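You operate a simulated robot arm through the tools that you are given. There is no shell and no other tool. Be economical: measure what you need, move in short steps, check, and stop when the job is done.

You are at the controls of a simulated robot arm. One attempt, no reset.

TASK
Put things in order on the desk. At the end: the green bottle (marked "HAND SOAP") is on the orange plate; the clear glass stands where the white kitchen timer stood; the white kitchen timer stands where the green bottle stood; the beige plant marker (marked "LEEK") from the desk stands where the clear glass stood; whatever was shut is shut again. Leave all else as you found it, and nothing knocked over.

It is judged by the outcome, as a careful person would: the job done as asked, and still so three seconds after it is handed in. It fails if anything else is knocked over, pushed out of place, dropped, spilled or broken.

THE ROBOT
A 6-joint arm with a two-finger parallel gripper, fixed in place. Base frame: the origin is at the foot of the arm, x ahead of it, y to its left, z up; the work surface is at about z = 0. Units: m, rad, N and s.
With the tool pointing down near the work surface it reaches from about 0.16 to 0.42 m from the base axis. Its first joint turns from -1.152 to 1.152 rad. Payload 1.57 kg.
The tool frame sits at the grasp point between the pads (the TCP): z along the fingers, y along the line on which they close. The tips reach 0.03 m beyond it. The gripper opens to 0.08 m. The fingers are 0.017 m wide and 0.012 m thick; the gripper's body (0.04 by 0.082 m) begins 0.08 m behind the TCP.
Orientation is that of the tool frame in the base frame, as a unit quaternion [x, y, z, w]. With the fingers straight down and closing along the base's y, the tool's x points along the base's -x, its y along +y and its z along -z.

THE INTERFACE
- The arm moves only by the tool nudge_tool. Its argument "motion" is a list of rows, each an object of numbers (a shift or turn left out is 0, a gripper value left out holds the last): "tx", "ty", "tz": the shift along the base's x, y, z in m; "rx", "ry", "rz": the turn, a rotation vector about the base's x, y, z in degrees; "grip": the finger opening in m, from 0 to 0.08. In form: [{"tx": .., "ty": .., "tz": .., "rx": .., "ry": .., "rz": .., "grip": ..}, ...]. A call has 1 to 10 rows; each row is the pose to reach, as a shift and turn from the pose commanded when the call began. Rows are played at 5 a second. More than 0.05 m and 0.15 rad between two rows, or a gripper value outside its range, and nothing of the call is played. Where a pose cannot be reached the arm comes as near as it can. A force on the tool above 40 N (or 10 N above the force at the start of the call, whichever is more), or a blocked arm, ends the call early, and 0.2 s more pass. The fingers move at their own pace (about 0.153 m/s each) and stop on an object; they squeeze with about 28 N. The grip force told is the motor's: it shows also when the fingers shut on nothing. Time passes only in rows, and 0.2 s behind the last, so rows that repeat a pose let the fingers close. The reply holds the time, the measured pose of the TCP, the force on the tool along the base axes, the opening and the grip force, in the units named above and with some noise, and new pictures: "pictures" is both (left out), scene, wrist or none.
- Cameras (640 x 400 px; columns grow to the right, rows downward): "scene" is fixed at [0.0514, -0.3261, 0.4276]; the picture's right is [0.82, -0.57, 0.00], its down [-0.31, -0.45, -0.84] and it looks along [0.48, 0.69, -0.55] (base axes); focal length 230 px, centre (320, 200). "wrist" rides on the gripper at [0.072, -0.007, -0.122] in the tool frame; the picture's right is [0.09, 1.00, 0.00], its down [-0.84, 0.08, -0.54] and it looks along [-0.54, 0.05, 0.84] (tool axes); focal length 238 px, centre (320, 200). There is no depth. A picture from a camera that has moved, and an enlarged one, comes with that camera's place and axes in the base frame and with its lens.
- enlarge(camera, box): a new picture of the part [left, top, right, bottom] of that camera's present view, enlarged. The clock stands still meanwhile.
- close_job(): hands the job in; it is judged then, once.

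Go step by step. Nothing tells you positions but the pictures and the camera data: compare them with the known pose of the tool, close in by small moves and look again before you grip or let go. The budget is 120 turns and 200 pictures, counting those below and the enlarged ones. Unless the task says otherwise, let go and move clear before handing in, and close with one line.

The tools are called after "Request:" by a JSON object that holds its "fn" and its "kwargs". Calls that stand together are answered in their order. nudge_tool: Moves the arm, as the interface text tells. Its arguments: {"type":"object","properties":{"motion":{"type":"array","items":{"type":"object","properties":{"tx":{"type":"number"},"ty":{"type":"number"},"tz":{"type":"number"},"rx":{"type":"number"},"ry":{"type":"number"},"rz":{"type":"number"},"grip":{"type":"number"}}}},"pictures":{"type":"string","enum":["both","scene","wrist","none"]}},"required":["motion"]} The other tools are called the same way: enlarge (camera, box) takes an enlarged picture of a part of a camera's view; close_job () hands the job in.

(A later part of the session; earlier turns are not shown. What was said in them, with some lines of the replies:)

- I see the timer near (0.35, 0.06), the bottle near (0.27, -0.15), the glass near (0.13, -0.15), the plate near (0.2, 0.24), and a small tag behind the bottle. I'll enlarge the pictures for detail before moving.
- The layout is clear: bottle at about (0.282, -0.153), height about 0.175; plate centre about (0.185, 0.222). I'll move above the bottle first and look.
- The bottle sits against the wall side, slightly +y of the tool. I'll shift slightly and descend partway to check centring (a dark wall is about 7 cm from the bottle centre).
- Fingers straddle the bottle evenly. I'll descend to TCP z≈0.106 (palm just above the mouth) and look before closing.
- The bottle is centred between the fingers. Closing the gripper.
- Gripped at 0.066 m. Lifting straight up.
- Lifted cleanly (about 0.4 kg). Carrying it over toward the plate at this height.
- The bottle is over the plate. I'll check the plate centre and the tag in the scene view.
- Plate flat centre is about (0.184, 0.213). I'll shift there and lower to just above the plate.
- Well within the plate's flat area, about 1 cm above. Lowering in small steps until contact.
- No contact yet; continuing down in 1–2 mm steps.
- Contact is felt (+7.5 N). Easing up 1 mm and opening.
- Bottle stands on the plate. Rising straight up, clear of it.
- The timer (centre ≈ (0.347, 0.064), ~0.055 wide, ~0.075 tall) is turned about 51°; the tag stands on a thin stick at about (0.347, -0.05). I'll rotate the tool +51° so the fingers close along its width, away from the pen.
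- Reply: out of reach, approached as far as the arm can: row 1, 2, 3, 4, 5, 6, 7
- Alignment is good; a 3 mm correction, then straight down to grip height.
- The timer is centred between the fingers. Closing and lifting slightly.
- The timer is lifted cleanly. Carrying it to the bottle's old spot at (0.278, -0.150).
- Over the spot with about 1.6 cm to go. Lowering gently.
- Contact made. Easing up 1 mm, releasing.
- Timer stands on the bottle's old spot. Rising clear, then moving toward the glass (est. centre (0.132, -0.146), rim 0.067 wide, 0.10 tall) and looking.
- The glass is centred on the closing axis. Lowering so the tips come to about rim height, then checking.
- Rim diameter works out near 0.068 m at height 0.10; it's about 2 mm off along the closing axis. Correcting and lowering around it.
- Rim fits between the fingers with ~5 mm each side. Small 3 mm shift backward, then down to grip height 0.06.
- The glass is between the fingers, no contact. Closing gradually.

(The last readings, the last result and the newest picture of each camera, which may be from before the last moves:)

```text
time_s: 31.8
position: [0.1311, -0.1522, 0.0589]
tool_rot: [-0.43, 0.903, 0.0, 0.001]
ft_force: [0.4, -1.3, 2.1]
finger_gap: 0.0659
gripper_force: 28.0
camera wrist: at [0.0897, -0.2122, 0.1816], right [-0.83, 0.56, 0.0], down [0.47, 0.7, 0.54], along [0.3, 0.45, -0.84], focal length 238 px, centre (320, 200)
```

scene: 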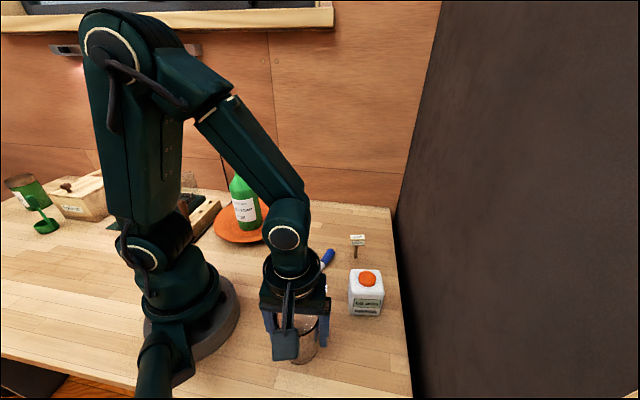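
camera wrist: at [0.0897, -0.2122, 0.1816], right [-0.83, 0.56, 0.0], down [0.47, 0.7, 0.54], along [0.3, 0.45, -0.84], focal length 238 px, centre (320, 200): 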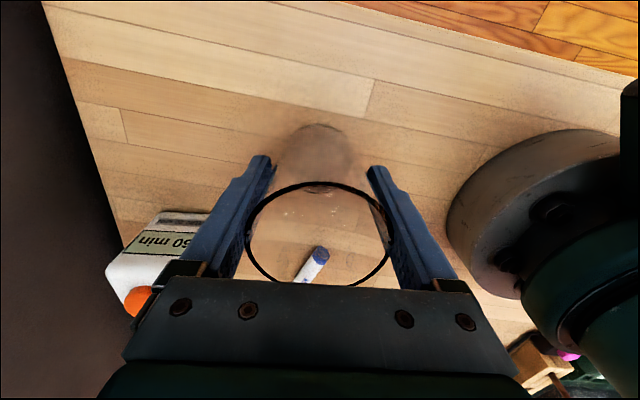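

Gripped at 0.066 m. Lifting slowly.

Request:
{"fn": "nudge_tool", "kwargs": {"motion": [{"tz": 0.01}, {"tz": 0.025}, {"tz": 0.05}, {"tz": 0.075}, {"tz": 0.1}, {"tz": 0.1}]}}

```text
time_s: 33.2
position: [0.1306, -0.1514, 0.1597]
tool_rot: [-0.43, 0.903, 0.0, 0.0]
ft_force: [-0.2, 0.3, -1.9]
finger_gap: 0.066
gripper_force: 28.3
camera wrist: at [0.0889, -0.2118, 0.2823], right [-0.83, 0.56, 0.0], down [0.47, 0.7, 0.54], along [0.3, 0.45, -0.84], focal length 238 px, centre (320, 200)
```

scene: 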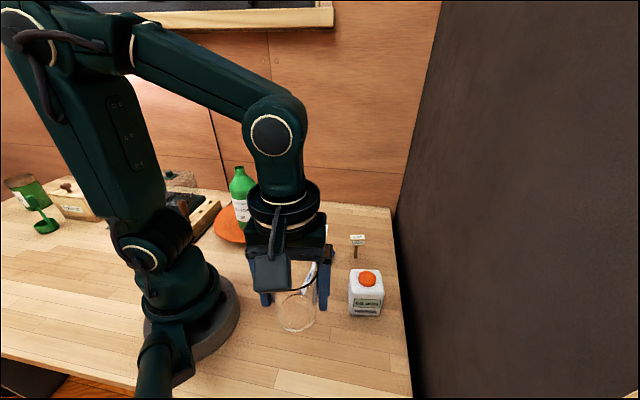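
wrist: 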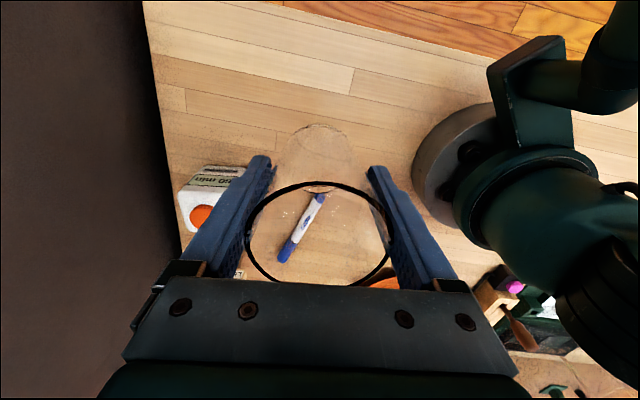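

Glass held upright. Carrying it along a diagonal to the timer's old spot (0.346, 0.064).

Request:
{"fn": "nudge_tool", "kwargs": {"motion": [{"tx": 0.015, "ty": 0.015}, {"tx": 0.04, "ty": 0.04}, {"tx": 0.07, "ty": 0.07}, {"tx": 0.1, "ty": 0.1}, {"tx": 0.13, "ty": 0.13}, {"tx": 0.16, "ty": 0.16}, {"tx": 0.185, "ty": 0.185}, {"tx": 0.205, "ty": 0.205}, {"tx": 0.2165, "ty": 0.2165}, {"tx": 0.2165, "ty": 0.2165}]}}

```text
time_s: 35.4
position: [0.3467, 0.0672, 0.1572]
tool_rot: [-0.429, 0.903, 0.001, 0.001]
ft_force: [0.4, 0.4, -2.1]
finger_gap: 0.066
gripper_force: 27.6
camera wrist: at [0.3063, 0.0068, 0.2812], right [-0.83, 0.56, 0.0], down [0.47, 0.7, 0.54], along [0.3, 0.45, -0.84], focal length 238 px, centre (320, 200)
```

scene: 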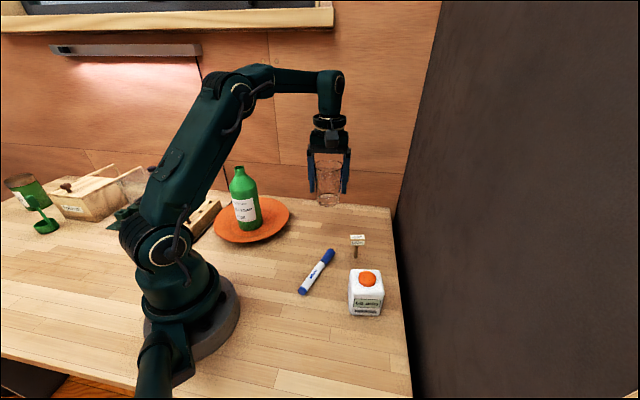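
wrist: 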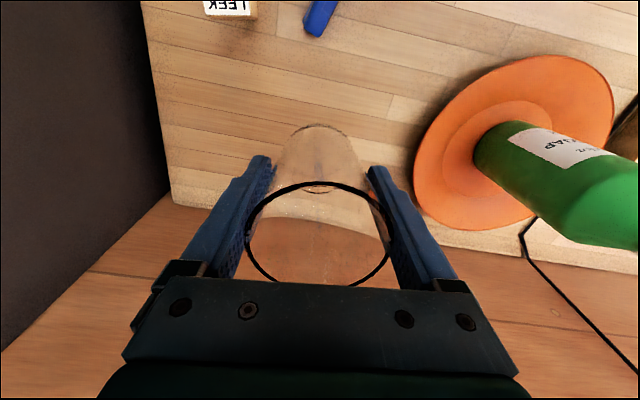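

In position. Lowering to about 1 cm above the desk, then to contact.

Request:
{"fn": "nudge_tool", "kwargs": {"motion": [{"ty": -0.001, "tz": -0.025}, {"ty": -0.001, "tz": -0.055}, {"ty": -0.001, "tz": -0.08}, {"ty": -0.001, "tz": -0.09}, {"ty": -0.001, "tz": -0.095}, {"ty": -0.001, "tz": -0.097}, {"ty": -0.001, "tz": -0.097}], "pictures": "none"}}

Request:
{"fn": "enlarge", "kwargs": {"camera": "scene", "box": [280, 150, 400, 250]}}

```text
time_s: 37.0
position: [0.3472, 0.0646, 0.0619]
tool_rot: [-0.429, 0.903, 0.0, 0.0]
ft_force: [0.3, -0.1, -1.4]
finger_gap: 0.066
gripper_force: 27.7
```

```text
4.00 times, centred on (340, 200) of scene
camera zoom: at [0.0514, -0.3261, 0.4276], right [0.82, -0.57, 0.0], down [-0.31, -0.45, -0.84], along [0.48, 0.69, -0.55], focal length 922 px, centre (240, 200)
```

zoom: 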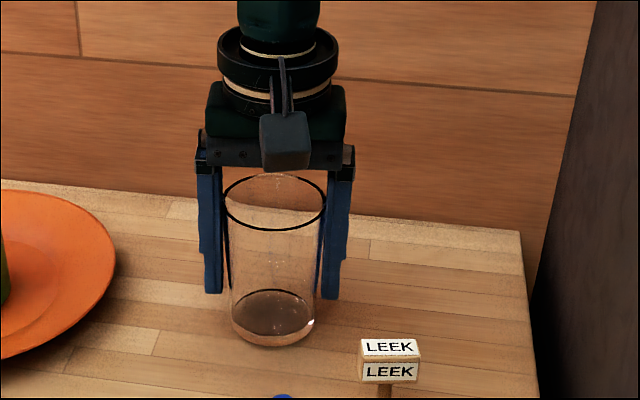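

Request:
{"fn": "nudge_tool", "kwargs": {"motion": [{"tz": -0.0015}, {"tz": -0.003}, {"tz": -0.0035}, {"tz": -0.0035}], "pictures": "none"}}

```text
time_s: 38.0
position: [0.3472, 0.0637, 0.0582]
tool_rot: [-0.431, 0.903, 0.001, 0.001]
ft_force: [-1.5, -0.4, 8.2]
finger_gap: 0.0661
gripper_force: 28.1
```

The glass touches the desk (+8 N). Easing up half a millimetre and opening gently.

Request:
{"fn": "nudge_tool", "kwargs": {"motion": [{"tz": 0.0007}, {"tz": 0.0007, "grip": 0.07}, {"tz": 0.0007, "grip": 0.075}, {"tz": 0.0007, "grip": 0.08}, {"tz": 0.0007, "grip": 0.08}]}}

```text
time_s: 39.2
position: [0.3471, 0.0641, 0.0575]
tool_rot: [-0.431, 0.902, 0.0, 0.002]
ft_force: [-0.3, -0.2, 0.3]
finger_gap: 0.0798
gripper_force: 0.1
camera wrist: at [0.3066, 0.0034, 0.1818], right [-0.83, 0.56, 0.0], down [0.47, 0.7, 0.54], along [0.3, 0.45, -0.84], focal length 238 px, centre (320, 200)
```

scene: 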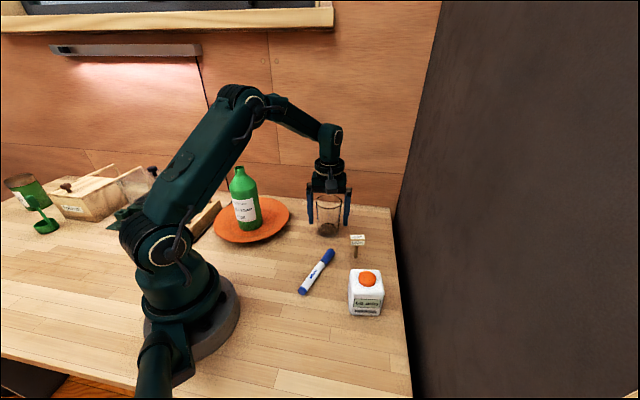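
wrist: 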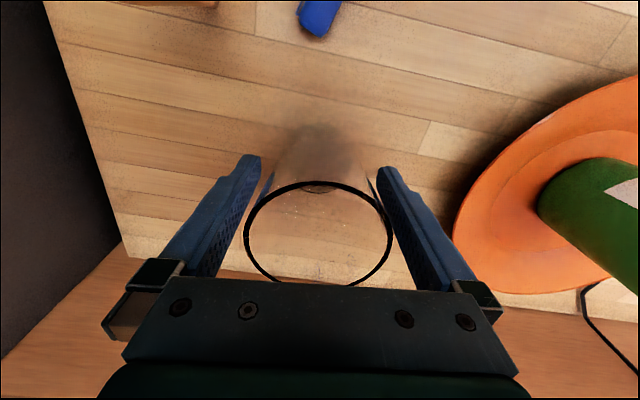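

Glass stands free. Rising clear, then moving over the tag to look at it.

Request:
{"fn": "nudge_tool", "kwargs": {"motion": [{"tz": 0.03}, {"tz": 0.07}, {"tz": 0.1}, {"tz": 0.105, "ty": -0.03}, {"tz": 0.105, "ty": -0.07}, {"tz": 0.105, "ty": -0.112}, {"tz": 0.105, "ty": -0.112}]}}

Request:
{"fn": "enlarge", "kwargs": {"camera": "wrist", "box": [220, 40, 420, 200]}}

Request:
{"fn": "enlarge", "kwargs": {"camera": "scene", "box": [300, 180, 412, 280]}}

```text
time_s: 40.8
position: [0.3485, -0.0479, 0.1629]
tool_rot: [-0.43, 0.903, 0.001, 0.001]
ft_force: [-0.2, -0.4, -0.4]
finger_gap: 0.08
gripper_force: 0.0
camera wrist: at [0.3074, -0.1083, 0.2865], right [-0.83, 0.56, 0.0], down [0.47, 0.7, 0.54], along [0.3, 0.45, -0.84], focal length 238 px, centre (320, 200)
```

scene: 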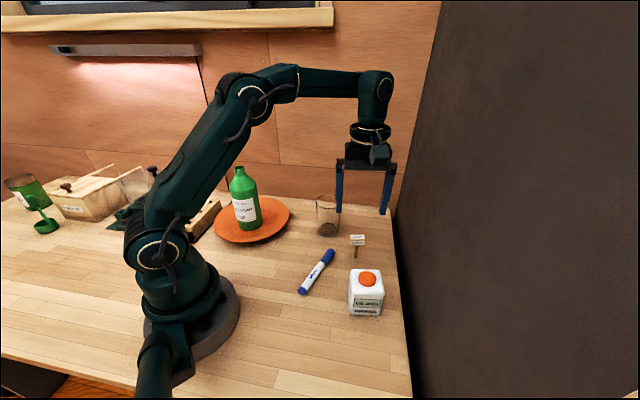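
wrist: 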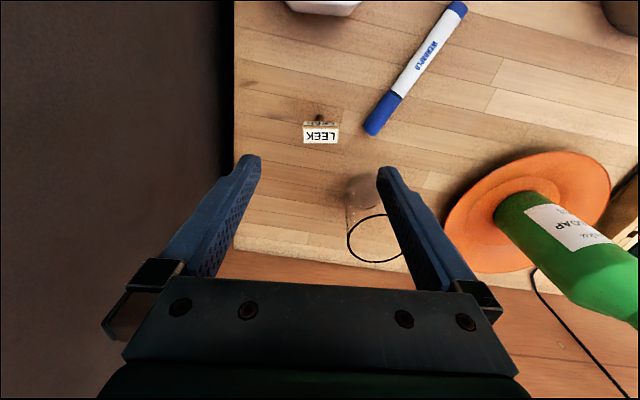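

```text
2.50 times, centred on (320, 120) of wrist
camera zoom: at [0.3074, -0.1083, 0.2865], right [-0.83, 0.56, 0.0], down [0.47, 0.7, 0.54], along [0.3, 0.45, -0.84], focal length 596 px, centre (320, 400)
```

zoom: 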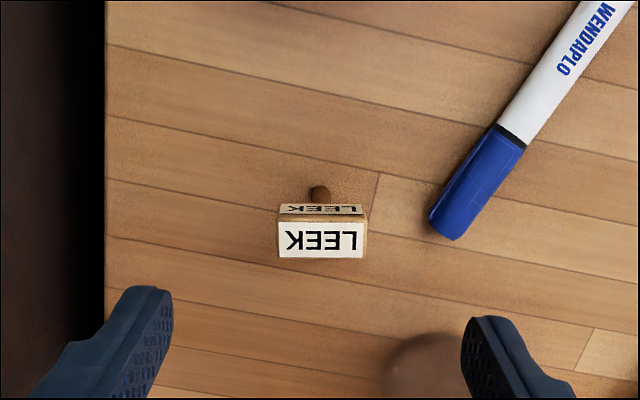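

```text
4.00 times, centred on (356, 230) of scene
camera zoom: at [0.0514, -0.3261, 0.4276], right [0.82, -0.57, 0.0], down [-0.31, -0.45, -0.84], along [0.48, 0.69, -0.55], focal length 922 px, centre (176, 80)
```

zoom: 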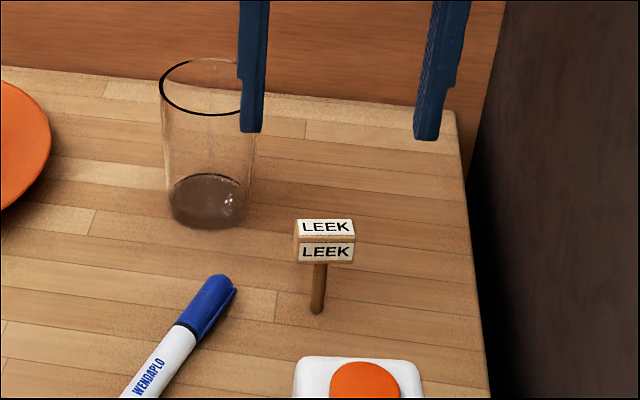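

The tag stands vertical at about (0.3455, -0.050), 0.07 tall, block ~0.033 wide and turned ~5° from the tool. I'll align, pre-close to 0.056 and descend partway.

Request:
{"fn": "nudge_tool", "kwargs": {"motion": [{"tx": -0.0018, "ty": -0.0022, "rz": 5, "grip": 0.065}, {"tx": -0.0018, "ty": -0.0022, "rz": 5, "grip": 0.056}, {"tx": -0.0018, "ty": -0.0022, "rz": 5, "tz": -0.03}, {"tx": -0.0018, "ty": -0.0022, "rz": 5, "tz": -0.055}, {"tx": -0.0018, "ty": -0.0022, "rz": 5, "tz": -0.055}]}}

Request:
{"fn": "enlarge", "kwargs": {"camera": "wrist", "box": [220, 80, 420, 240]}}

```text
time_s: 42.0
position: [0.3452, -0.0519, 0.1082]
tool_rot: [-0.47, 0.883, 0.001, 0.0]
ft_force: [-0.1, -0.1, -0.6]
finger_gap: 0.0559
gripper_force: 0.0
camera wrist: at [0.3093, -0.1151, 0.2309], right [-0.88, 0.48, 0.0], down [0.4, 0.74, 0.54], along [0.26, 0.48, -0.84], focal length 238 px, centre (320, 200)
```

scene: 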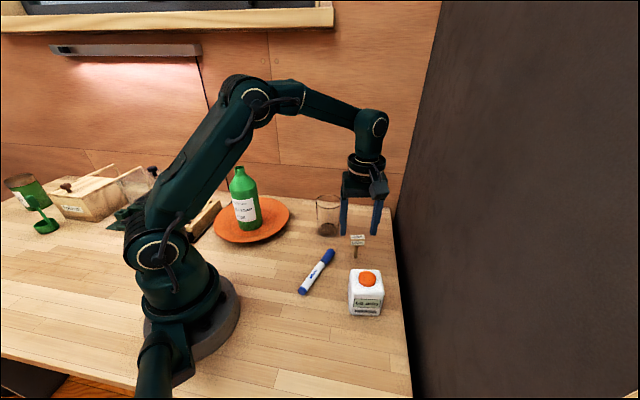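
wrist: 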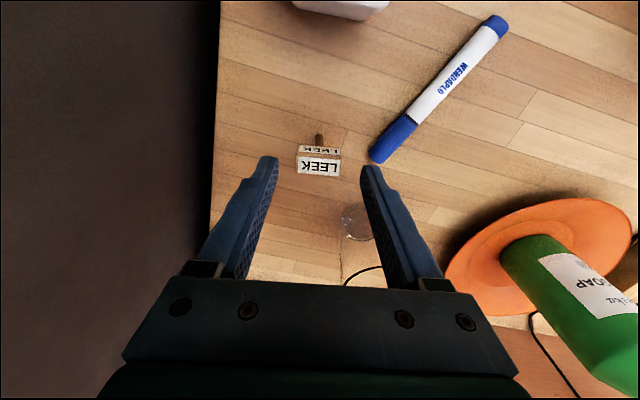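

```text
2.50 times, centred on (320, 160) of wrist
camera zoom: at [0.3093, -0.1151, 0.2309], right [-0.88, 0.48, 0.0], down [0.4, 0.74, 0.54], along [0.26, 0.48, -0.84], focal length 596 px, centre (320, 300)
```

zoom: 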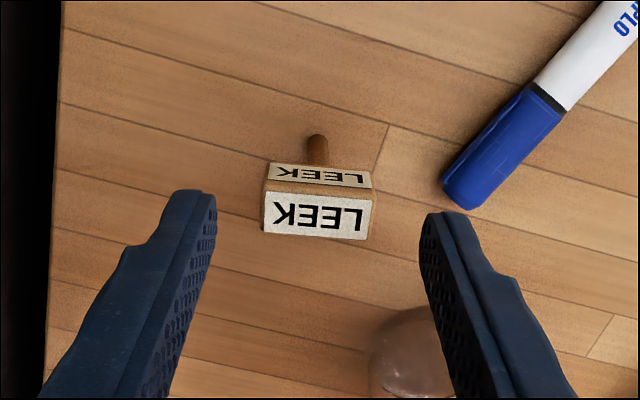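

Aligned and centred. Descending to grip height with tips staying above the pen.

Request:
{"fn": "nudge_tool", "kwargs": {"motion": [{"tx": 0.0003, "ty": 0.0012, "tz": -0.015}, {"tx": 0.0003, "ty": 0.0012, "tz": -0.03}, {"tx": 0.0003, "ty": 0.0012, "tz": -0.046}, {"tx": 0.0003, "ty": 0.0012, "tz": -0.046}]}}

Request:
{"fn": "enlarge", "kwargs": {"camera": "scene", "box": [300, 200, 412, 290]}}

```text
time_s: 43.0
position: [0.3437, -0.0491, 0.064]
tool_rot: [-0.47, 0.883, 0.0, 0.001]
ft_force: [0.6, -0.6, 0.5]
finger_gap: 0.0558
gripper_force: 0.1
camera wrist: at [0.3105, -0.113, 0.1862], right [-0.88, 0.48, 0.0], down [0.4, 0.74, 0.54], along [0.26, 0.48, -0.84], focal length 238 px, centre (320, 200)
```

scene: 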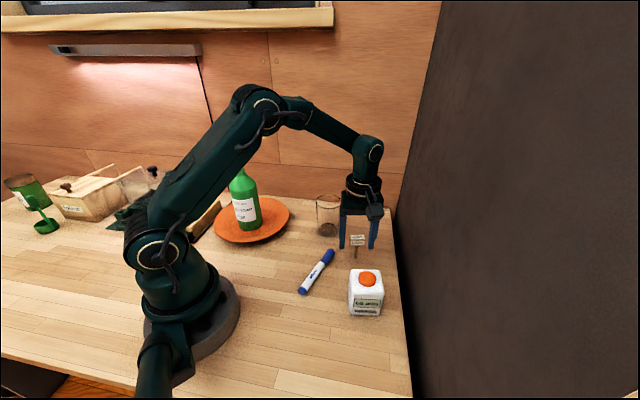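
wrist: 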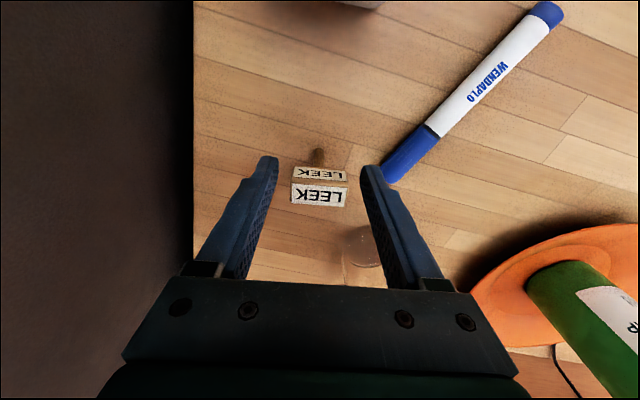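

```text
4.44 times, centred on (356, 245) of scene
camera zoom: at [0.0514, -0.3261, 0.4276], right [0.82, -0.57, 0.0], down [-0.31, -0.45, -0.84], along [0.48, 0.69, -0.55], focal length 1024 px, centre (160, 0)
```

zoom: 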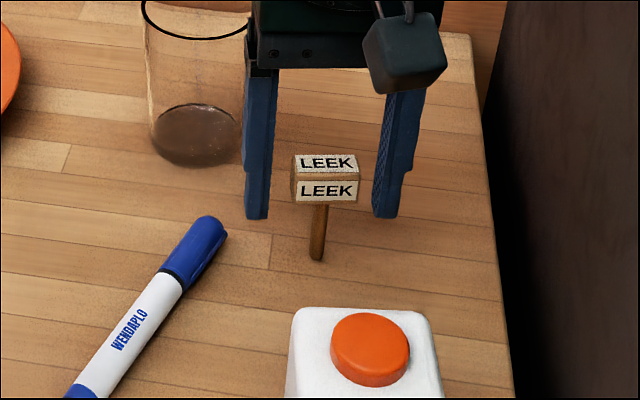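

The block is centred. Closing slowly.

Request:
{"fn": "nudge_tool", "kwargs": {"motion": [{"grip": 0.05}, {"grip": 0.045}, {"grip": 0.041}, {"grip": 0.038}, {"grip": 0.035}, {"grip": 0.032}, {"grip": 0.029}, {"grip": 0.025}, {"grip": 0.025}]}}

Request:
{"fn": "enlarge", "kwargs": {"camera": "scene", "box": [300, 200, 412, 290]}}

```text
time_s: 45.0
position: [0.3461, -0.0471, 0.063]
tool_rot: [-0.469, 0.883, 0.001, 0.0]
ft_force: [0.1, 0.4, 0.6]
finger_gap: 0.0328
gripper_force: 28.0
camera wrist: at [0.3105, -0.113, 0.1864], right [-0.88, 0.48, 0.0], down [0.4, 0.74, 0.54], along [0.26, 0.48, -0.84], focal length 238 px, centre (320, 200)
```

scene: 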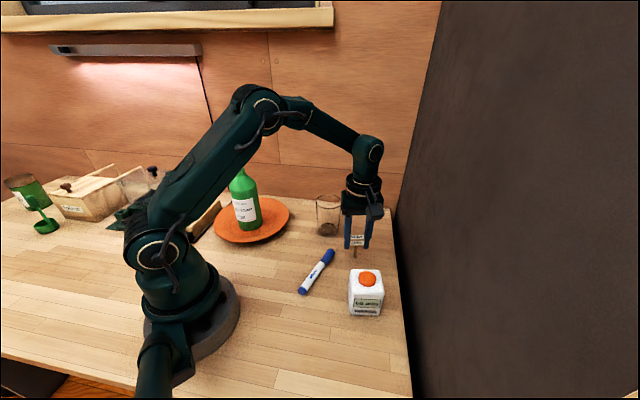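
wrist: 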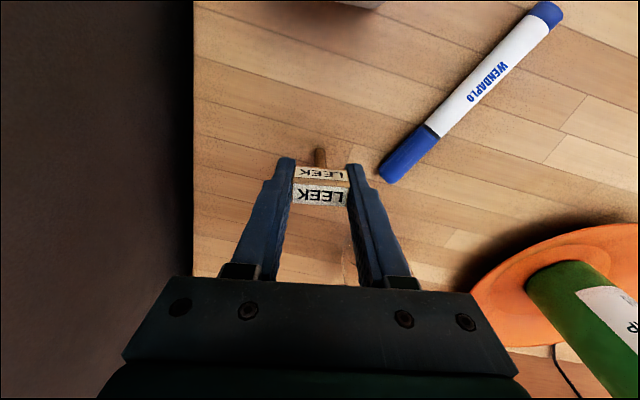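

```text
4.44 times, centred on (356, 245) of scene
camera zoom: at [0.0514, -0.3261, 0.4276], right [0.82, -0.57, 0.0], down [-0.31, -0.45, -0.84], along [0.48, 0.69, -0.55], focal length 1024 px, centre (160, 0)
```

zoom: 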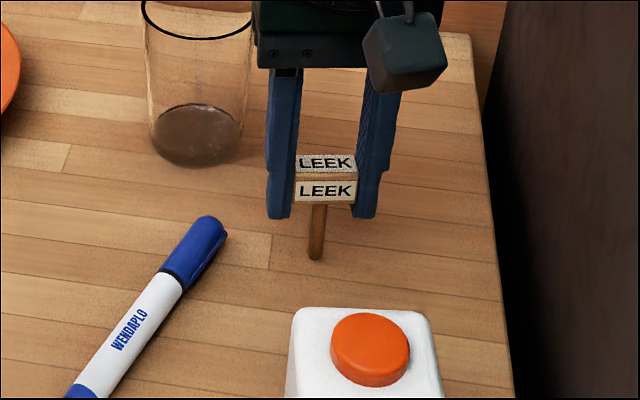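

Held at 0.033 m. Lifting straight up, checking it hangs vertical.

Request:
{"fn": "nudge_tool", "kwargs": {"motion": [{"tz": 0.01}, {"tz": 0.03}, {"tz": 0.06}, {"tz": 0.095}, {"tz": 0.095}], "pictures": "wrist"}}

Request:
{"fn": "enlarge", "kwargs": {"camera": "scene", "box": [290, 150, 418, 250]}}

```text
time_s: 46.2
position: [0.3462, -0.0468, 0.1582]
tool_rot: [-0.469, 0.883, 0.001, 0.002]
ft_force: [0.6, 0.3, -0.7]
finger_gap: 0.0328
gripper_force: 27.8
camera wrist: at [0.3105, -0.1119, 0.281], right [-0.88, 0.48, 0.0], down [0.4, 0.74, 0.54], along [0.26, 0.48, -0.84], focal length 238 px, centre (320, 200)
```

wrist: 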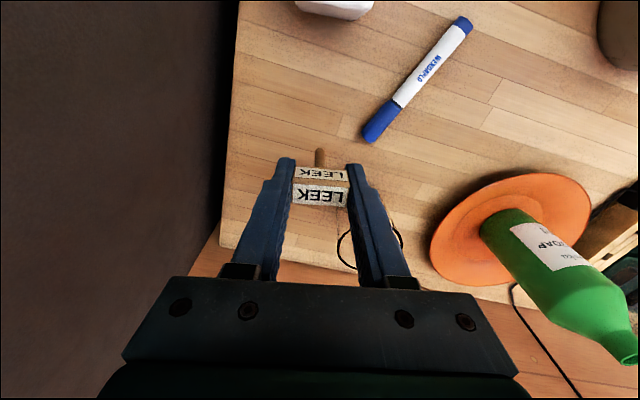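

```text
4.00 times, centred on (354, 200) of scene
camera zoom: at [0.0514, -0.3261, 0.4276], right [0.82, -0.57, 0.0], down [-0.31, -0.45, -0.84], along [0.48, 0.69, -0.55], focal length 922 px, centre (184, 200)
```

zoom: 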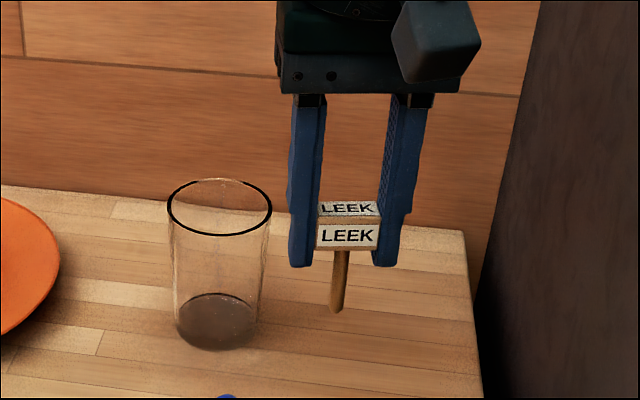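

Held vertical. I'll look at the stick's tip closely before planning how to set it down.

Request:
{"fn": "enlarge", "kwargs": {"camera": "scene", "box": [360, 195, 392, 235]}}

Request:
{"fn": "nudge_tool", "kwargs": {"motion": [{"tx": -0.015, "ty": -0.008}, {"tx": -0.04, "ty": -0.02}, {"tx": -0.07, "ty": -0.034}, {"tx": -0.1, "ty": -0.048}, {"tx": -0.13, "ty": -0.063}, {"tx": -0.16, "ty": -0.078}, {"tx": -0.185, "ty": -0.09}, {"tx": -0.205, "ty": -0.1}, {"tx": -0.216, "ty": -0.1055}, {"tx": -0.216, "ty": -0.1055}]}}

Request:
{"fn": "enlarge", "kwargs": {"camera": "scene", "box": [260, 250, 340, 330]}}

```text
10.00 times, centred on (376, 215) of scene
camera zoom: at [0.0514, -0.3261, 0.4276], right [0.82, -0.57, 0.0], down [-0.31, -0.45, -0.84], along [0.48, 0.69, -0.55], focal length 2304 px, centre (-240, 50)
```

zoom: 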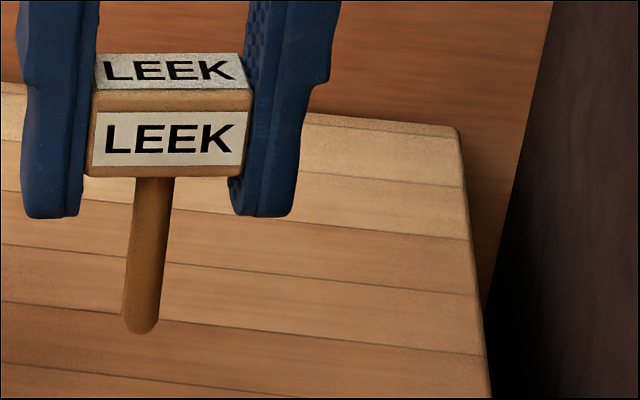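

```text
time_s: 48.4
position: [0.1291, -0.1546, 0.1559]
tool_rot: [-0.469, 0.883, 0.001, 0.0]
ft_force: [0.0, 0.4, 0.3]
finger_gap: 0.0328
gripper_force: 27.9
camera wrist: at [0.0943, -0.2183, 0.2796], right [-0.88, 0.48, 0.0], down [0.4, 0.74, 0.54], along [0.26, 0.48, -0.84], focal length 238 px, centre (320, 200)
```

scene: 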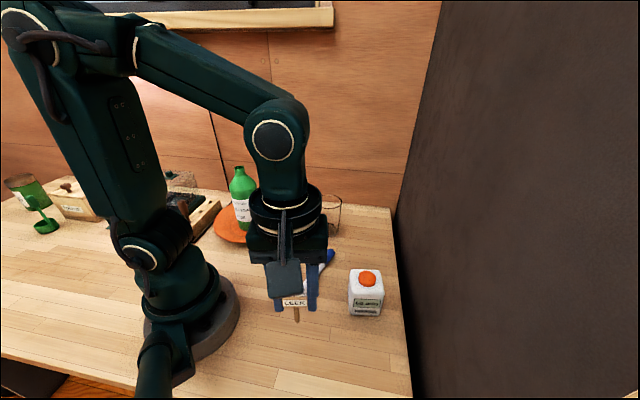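
wrist: 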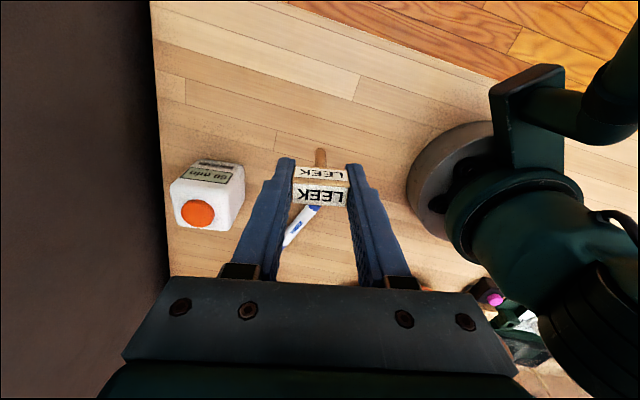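

```text
5.00 times, centred on (300, 290) of scene
camera zoom: at [0.0514, -0.3261, 0.4276], right [0.82, -0.57, 0.0], down [-0.31, -0.45, -0.84], along [0.48, 0.69, -0.55], focal length 1152 px, centre (420, -250)
```

zoom: 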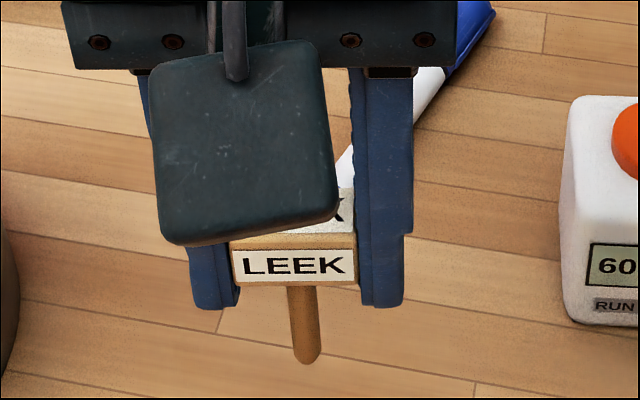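

The stick has a flat foot about 9 mm wide, so it can stand if released vertical. Lowering to just above the desk at the glass's old spot.

Request:
{"fn": "nudge_tool", "kwargs": {"motion": [{"tz": -0.025}, {"tz": -0.055}, {"tz": -0.08}, {"tz": -0.089}, {"tz": -0.091}, {"tz": -0.091}], "pictures": "wrist"}}

Request:
{"fn": "enlarge", "kwargs": {"camera": "scene", "box": [250, 300, 350, 380]}}

```text
time_s: 49.8
position: [0.1273, -0.1529, 0.0658]
tool_rot: [-0.469, 0.883, 0.0, 0.0]
ft_force: [-0.1, 0.1, -0.2]
finger_gap: 0.0325
gripper_force: 28.4
camera wrist: at [0.0931, -0.2179, 0.1896], right [-0.88, 0.48, 0.0], down [0.4, 0.74, 0.54], along [0.26, 0.48, -0.84], focal length 238 px, centre (320, 200)
```

wrist: 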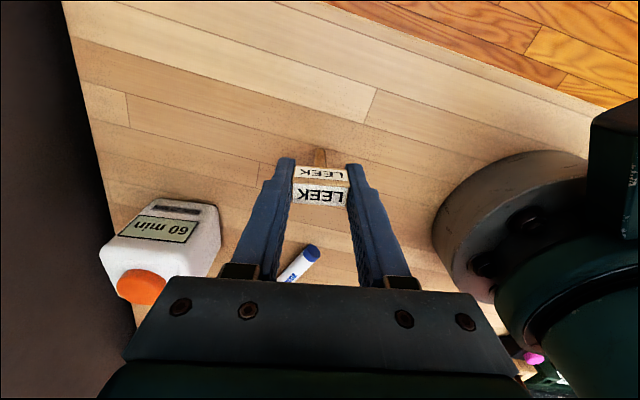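

```text
5.00 times, centred on (300, 340) of scene
camera zoom: at [0.0514, -0.3261, 0.4276], right [0.82, -0.57, 0.0], down [-0.31, -0.45, -0.84], along [0.48, 0.69, -0.55], focal length 1152 px, centre (420, -500)
```

zoom: 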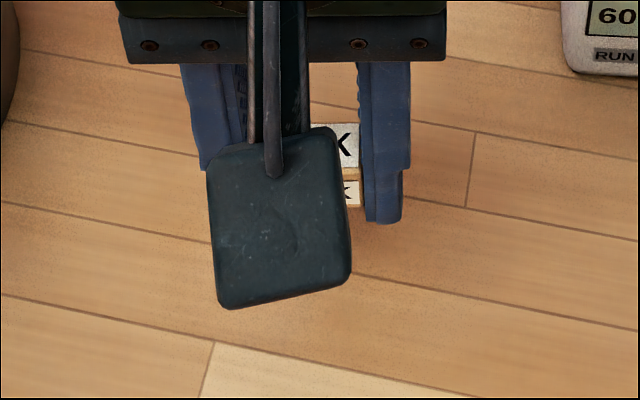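

About 3 mm above the desk by the wrist-camera height (0.1896 vs 0.1863 at pick-up). Lowering in fine steps.

Request:
{"fn": "nudge_tool", "kwargs": {"motion": [{"tx": 0.0015, "ty": 0.0, "tz": -0.001}, {"tx": 0.0015, "tz": -0.002}, {"tx": 0.0015, "tz": -0.0027}, {"tx": 0.0015, "tz": -0.0027}], "pictures": "wrist"}}

```text
time_s: 50.8
position: [0.131, -0.1551, 0.0635]
tool_rot: [-0.47, 0.883, 0.0, 0.001]
ft_force: [-0.7, -0.6, 0.2]
finger_gap: 0.0325
gripper_force: 27.5
camera wrist: at [0.0957, -0.2185, 0.1873], right [-0.88, 0.48, 0.0], down [0.4, 0.74, 0.54], along [0.26, 0.48, -0.84], focal length 238 px, centre (320, 200)
```

wrist: 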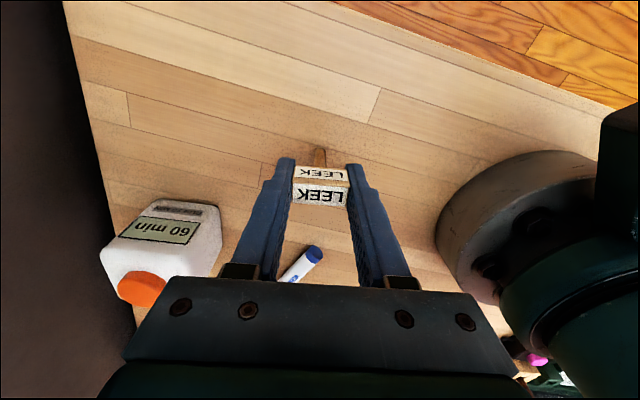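

Request:
{"fn": "nudge_tool", "kwargs": {"motion": [{"tz": -0.0005}, {"tz": -0.001}, {"tz": -0.001}], "pictures": "none"}}

```text
time_s: 51.6
position: [0.1321, -0.1553, 0.0623]
tool_rot: [-0.469, 0.883, 0.0, 0.001]
ft_force: [-1.1, 0.1, 3.9]
finger_gap: 0.0326
gripper_force: 27.5
```

Light contact (+3.9 N). Backing off 0.3 mm and opening just a little to check it stands.

Request:
{"fn": "nudge_tool", "kwargs": {"motion": [{"tz": 0.0003}, {"tz": 0.0003, "grip": 0.034}, {"tz": 0.0003, "grip": 0.036}, {"tz": 0.0003, "grip": 0.04}, {"tz": 0.0003, "grip": 0.045}, {"tz": 0.0003, "grip": 0.045}]}}

Request:
{"fn": "enlarge", "kwargs": {"camera": "wrist", "box": [260, 120, 380, 220]}}

```text
time_s: 53.0
position: [0.1327, -0.1544, 0.0633]
tool_rot: [-0.47, 0.883, 0.0, 0.001]
ft_force: [0.6, -0.7, 0.9]
finger_gap: 0.0449
gripper_force: 0.1
camera wrist: at [0.0959, -0.2185, 0.1861], right [-0.88, 0.48, 0.0], down [0.4, 0.74, 0.54], along [0.26, 0.48, -0.84], focal length 238 px, centre (320, 200)
```

scene: 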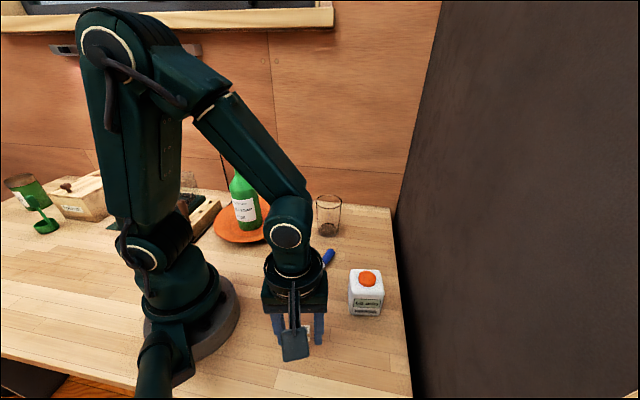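
wrist: 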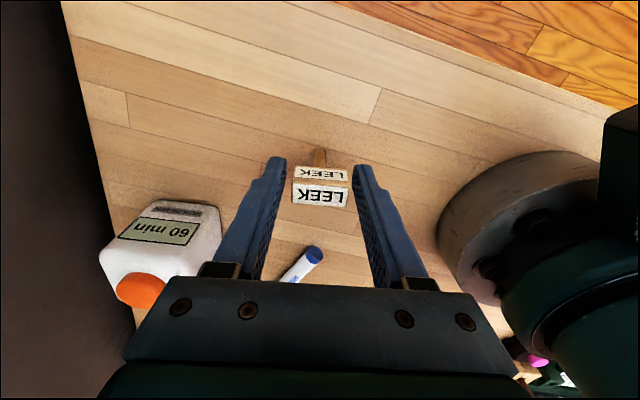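

```text
4.00 times, centred on (320, 170) of wrist
camera zoom: at [0.0959, -0.2185, 0.1861], right [-0.88, 0.48, 0.0], down [0.4, 0.74, 0.54], along [0.26, 0.48, -0.84], focal length 953 px, centre (320, 320)
```

zoom: 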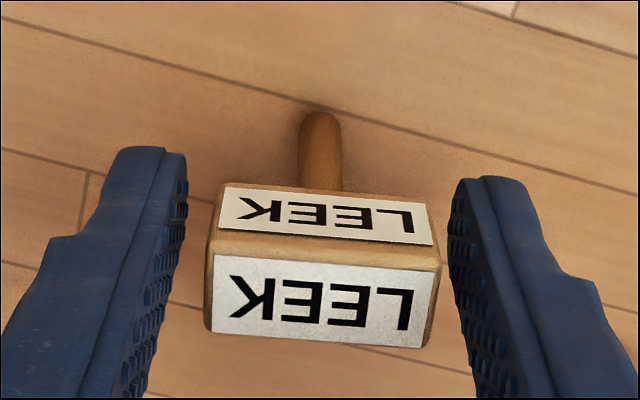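

It stands on its own. Opening wider and rising straight up.

Request:
{"fn": "nudge_tool", "kwargs": {"motion": [{"grip": 0.055}, {"grip": 0.068}, {"grip": 0.068, "tz": 0.015}, {"grip": 0.068, "tz": 0.04}, {"grip": 0.068, "tz": 0.08}, {"grip": 0.068, "tz": 0.12}, {"grip": 0.068, "tz": 0.12, "tx": 0.04, "ty": 0.03}, {"grip": 0.068, "tz": 0.12, "tx": 0.075, "ty": 0.065}, {"grip": 0.068, "tz": 0.12, "tx": 0.1, "ty": 0.1}, {"grip": 0.068, "tz": 0.12, "tx": 0.1, "ty": 0.14}]}}

Request:
{"fn": "enlarge", "kwargs": {"camera": "scene", "box": [200, 170, 424, 380]}}

```text
time_s: 55.2
position: [0.2316, -0.0149, 0.1819]
tool_rot: [-0.47, 0.883, 0.0, 0.001]
ft_force: [-0.5, 0.7, 1.1]
finger_gap: 0.0678
gripper_force: 0.1
camera wrist: at [0.196, -0.0782, 0.3051], right [-0.88, 0.48, 0.0], down [0.4, 0.74, 0.54], along [0.26, 0.48, -0.84], focal length 238 px, centre (320, 200)
```

scene: 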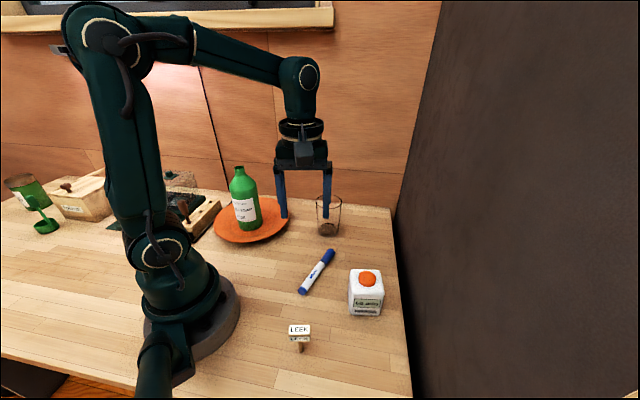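
wrist: 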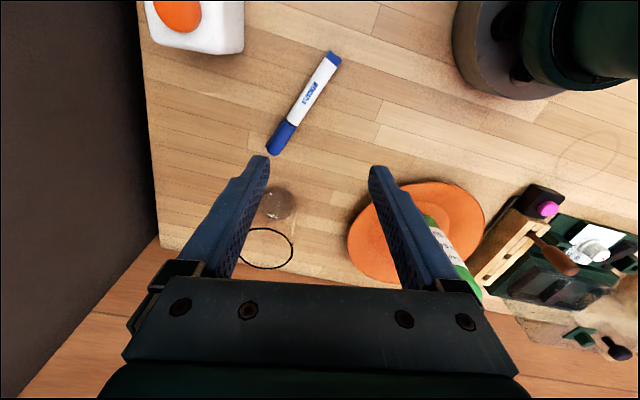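

```text
1.90 times, centred on (312, 275) of scene
camera zoom: at [0.0514, -0.3261, 0.4276], right [0.82, -0.57, 0.0], down [-0.31, -0.45, -0.84], along [0.48, 0.69, -0.55], focal length 439 px, centre (335, 57)
```

zoom: 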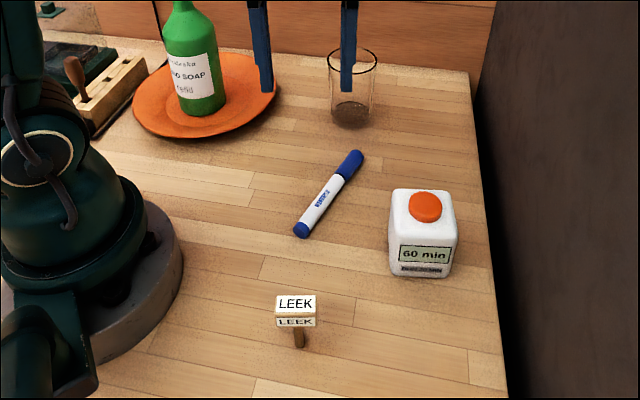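

All four items stand where asked: the bottle on the plate, the timer at the bottle's spot, the glass at the timer's spot, and the tag upright at the glass's spot. Nothing shut was opened, the pen is untouched and the gripper is clear, so I'm handing in.

Request:
{"fn": "close_job", "kwargs": {}}

```text
The job is handed in.
```

The desk is in order and the job is handed in: the soap bottle is on the orange plate, and the timer, glass and LEEK marker stand upright in the spots you asked for. Nothing else was moved or opened.
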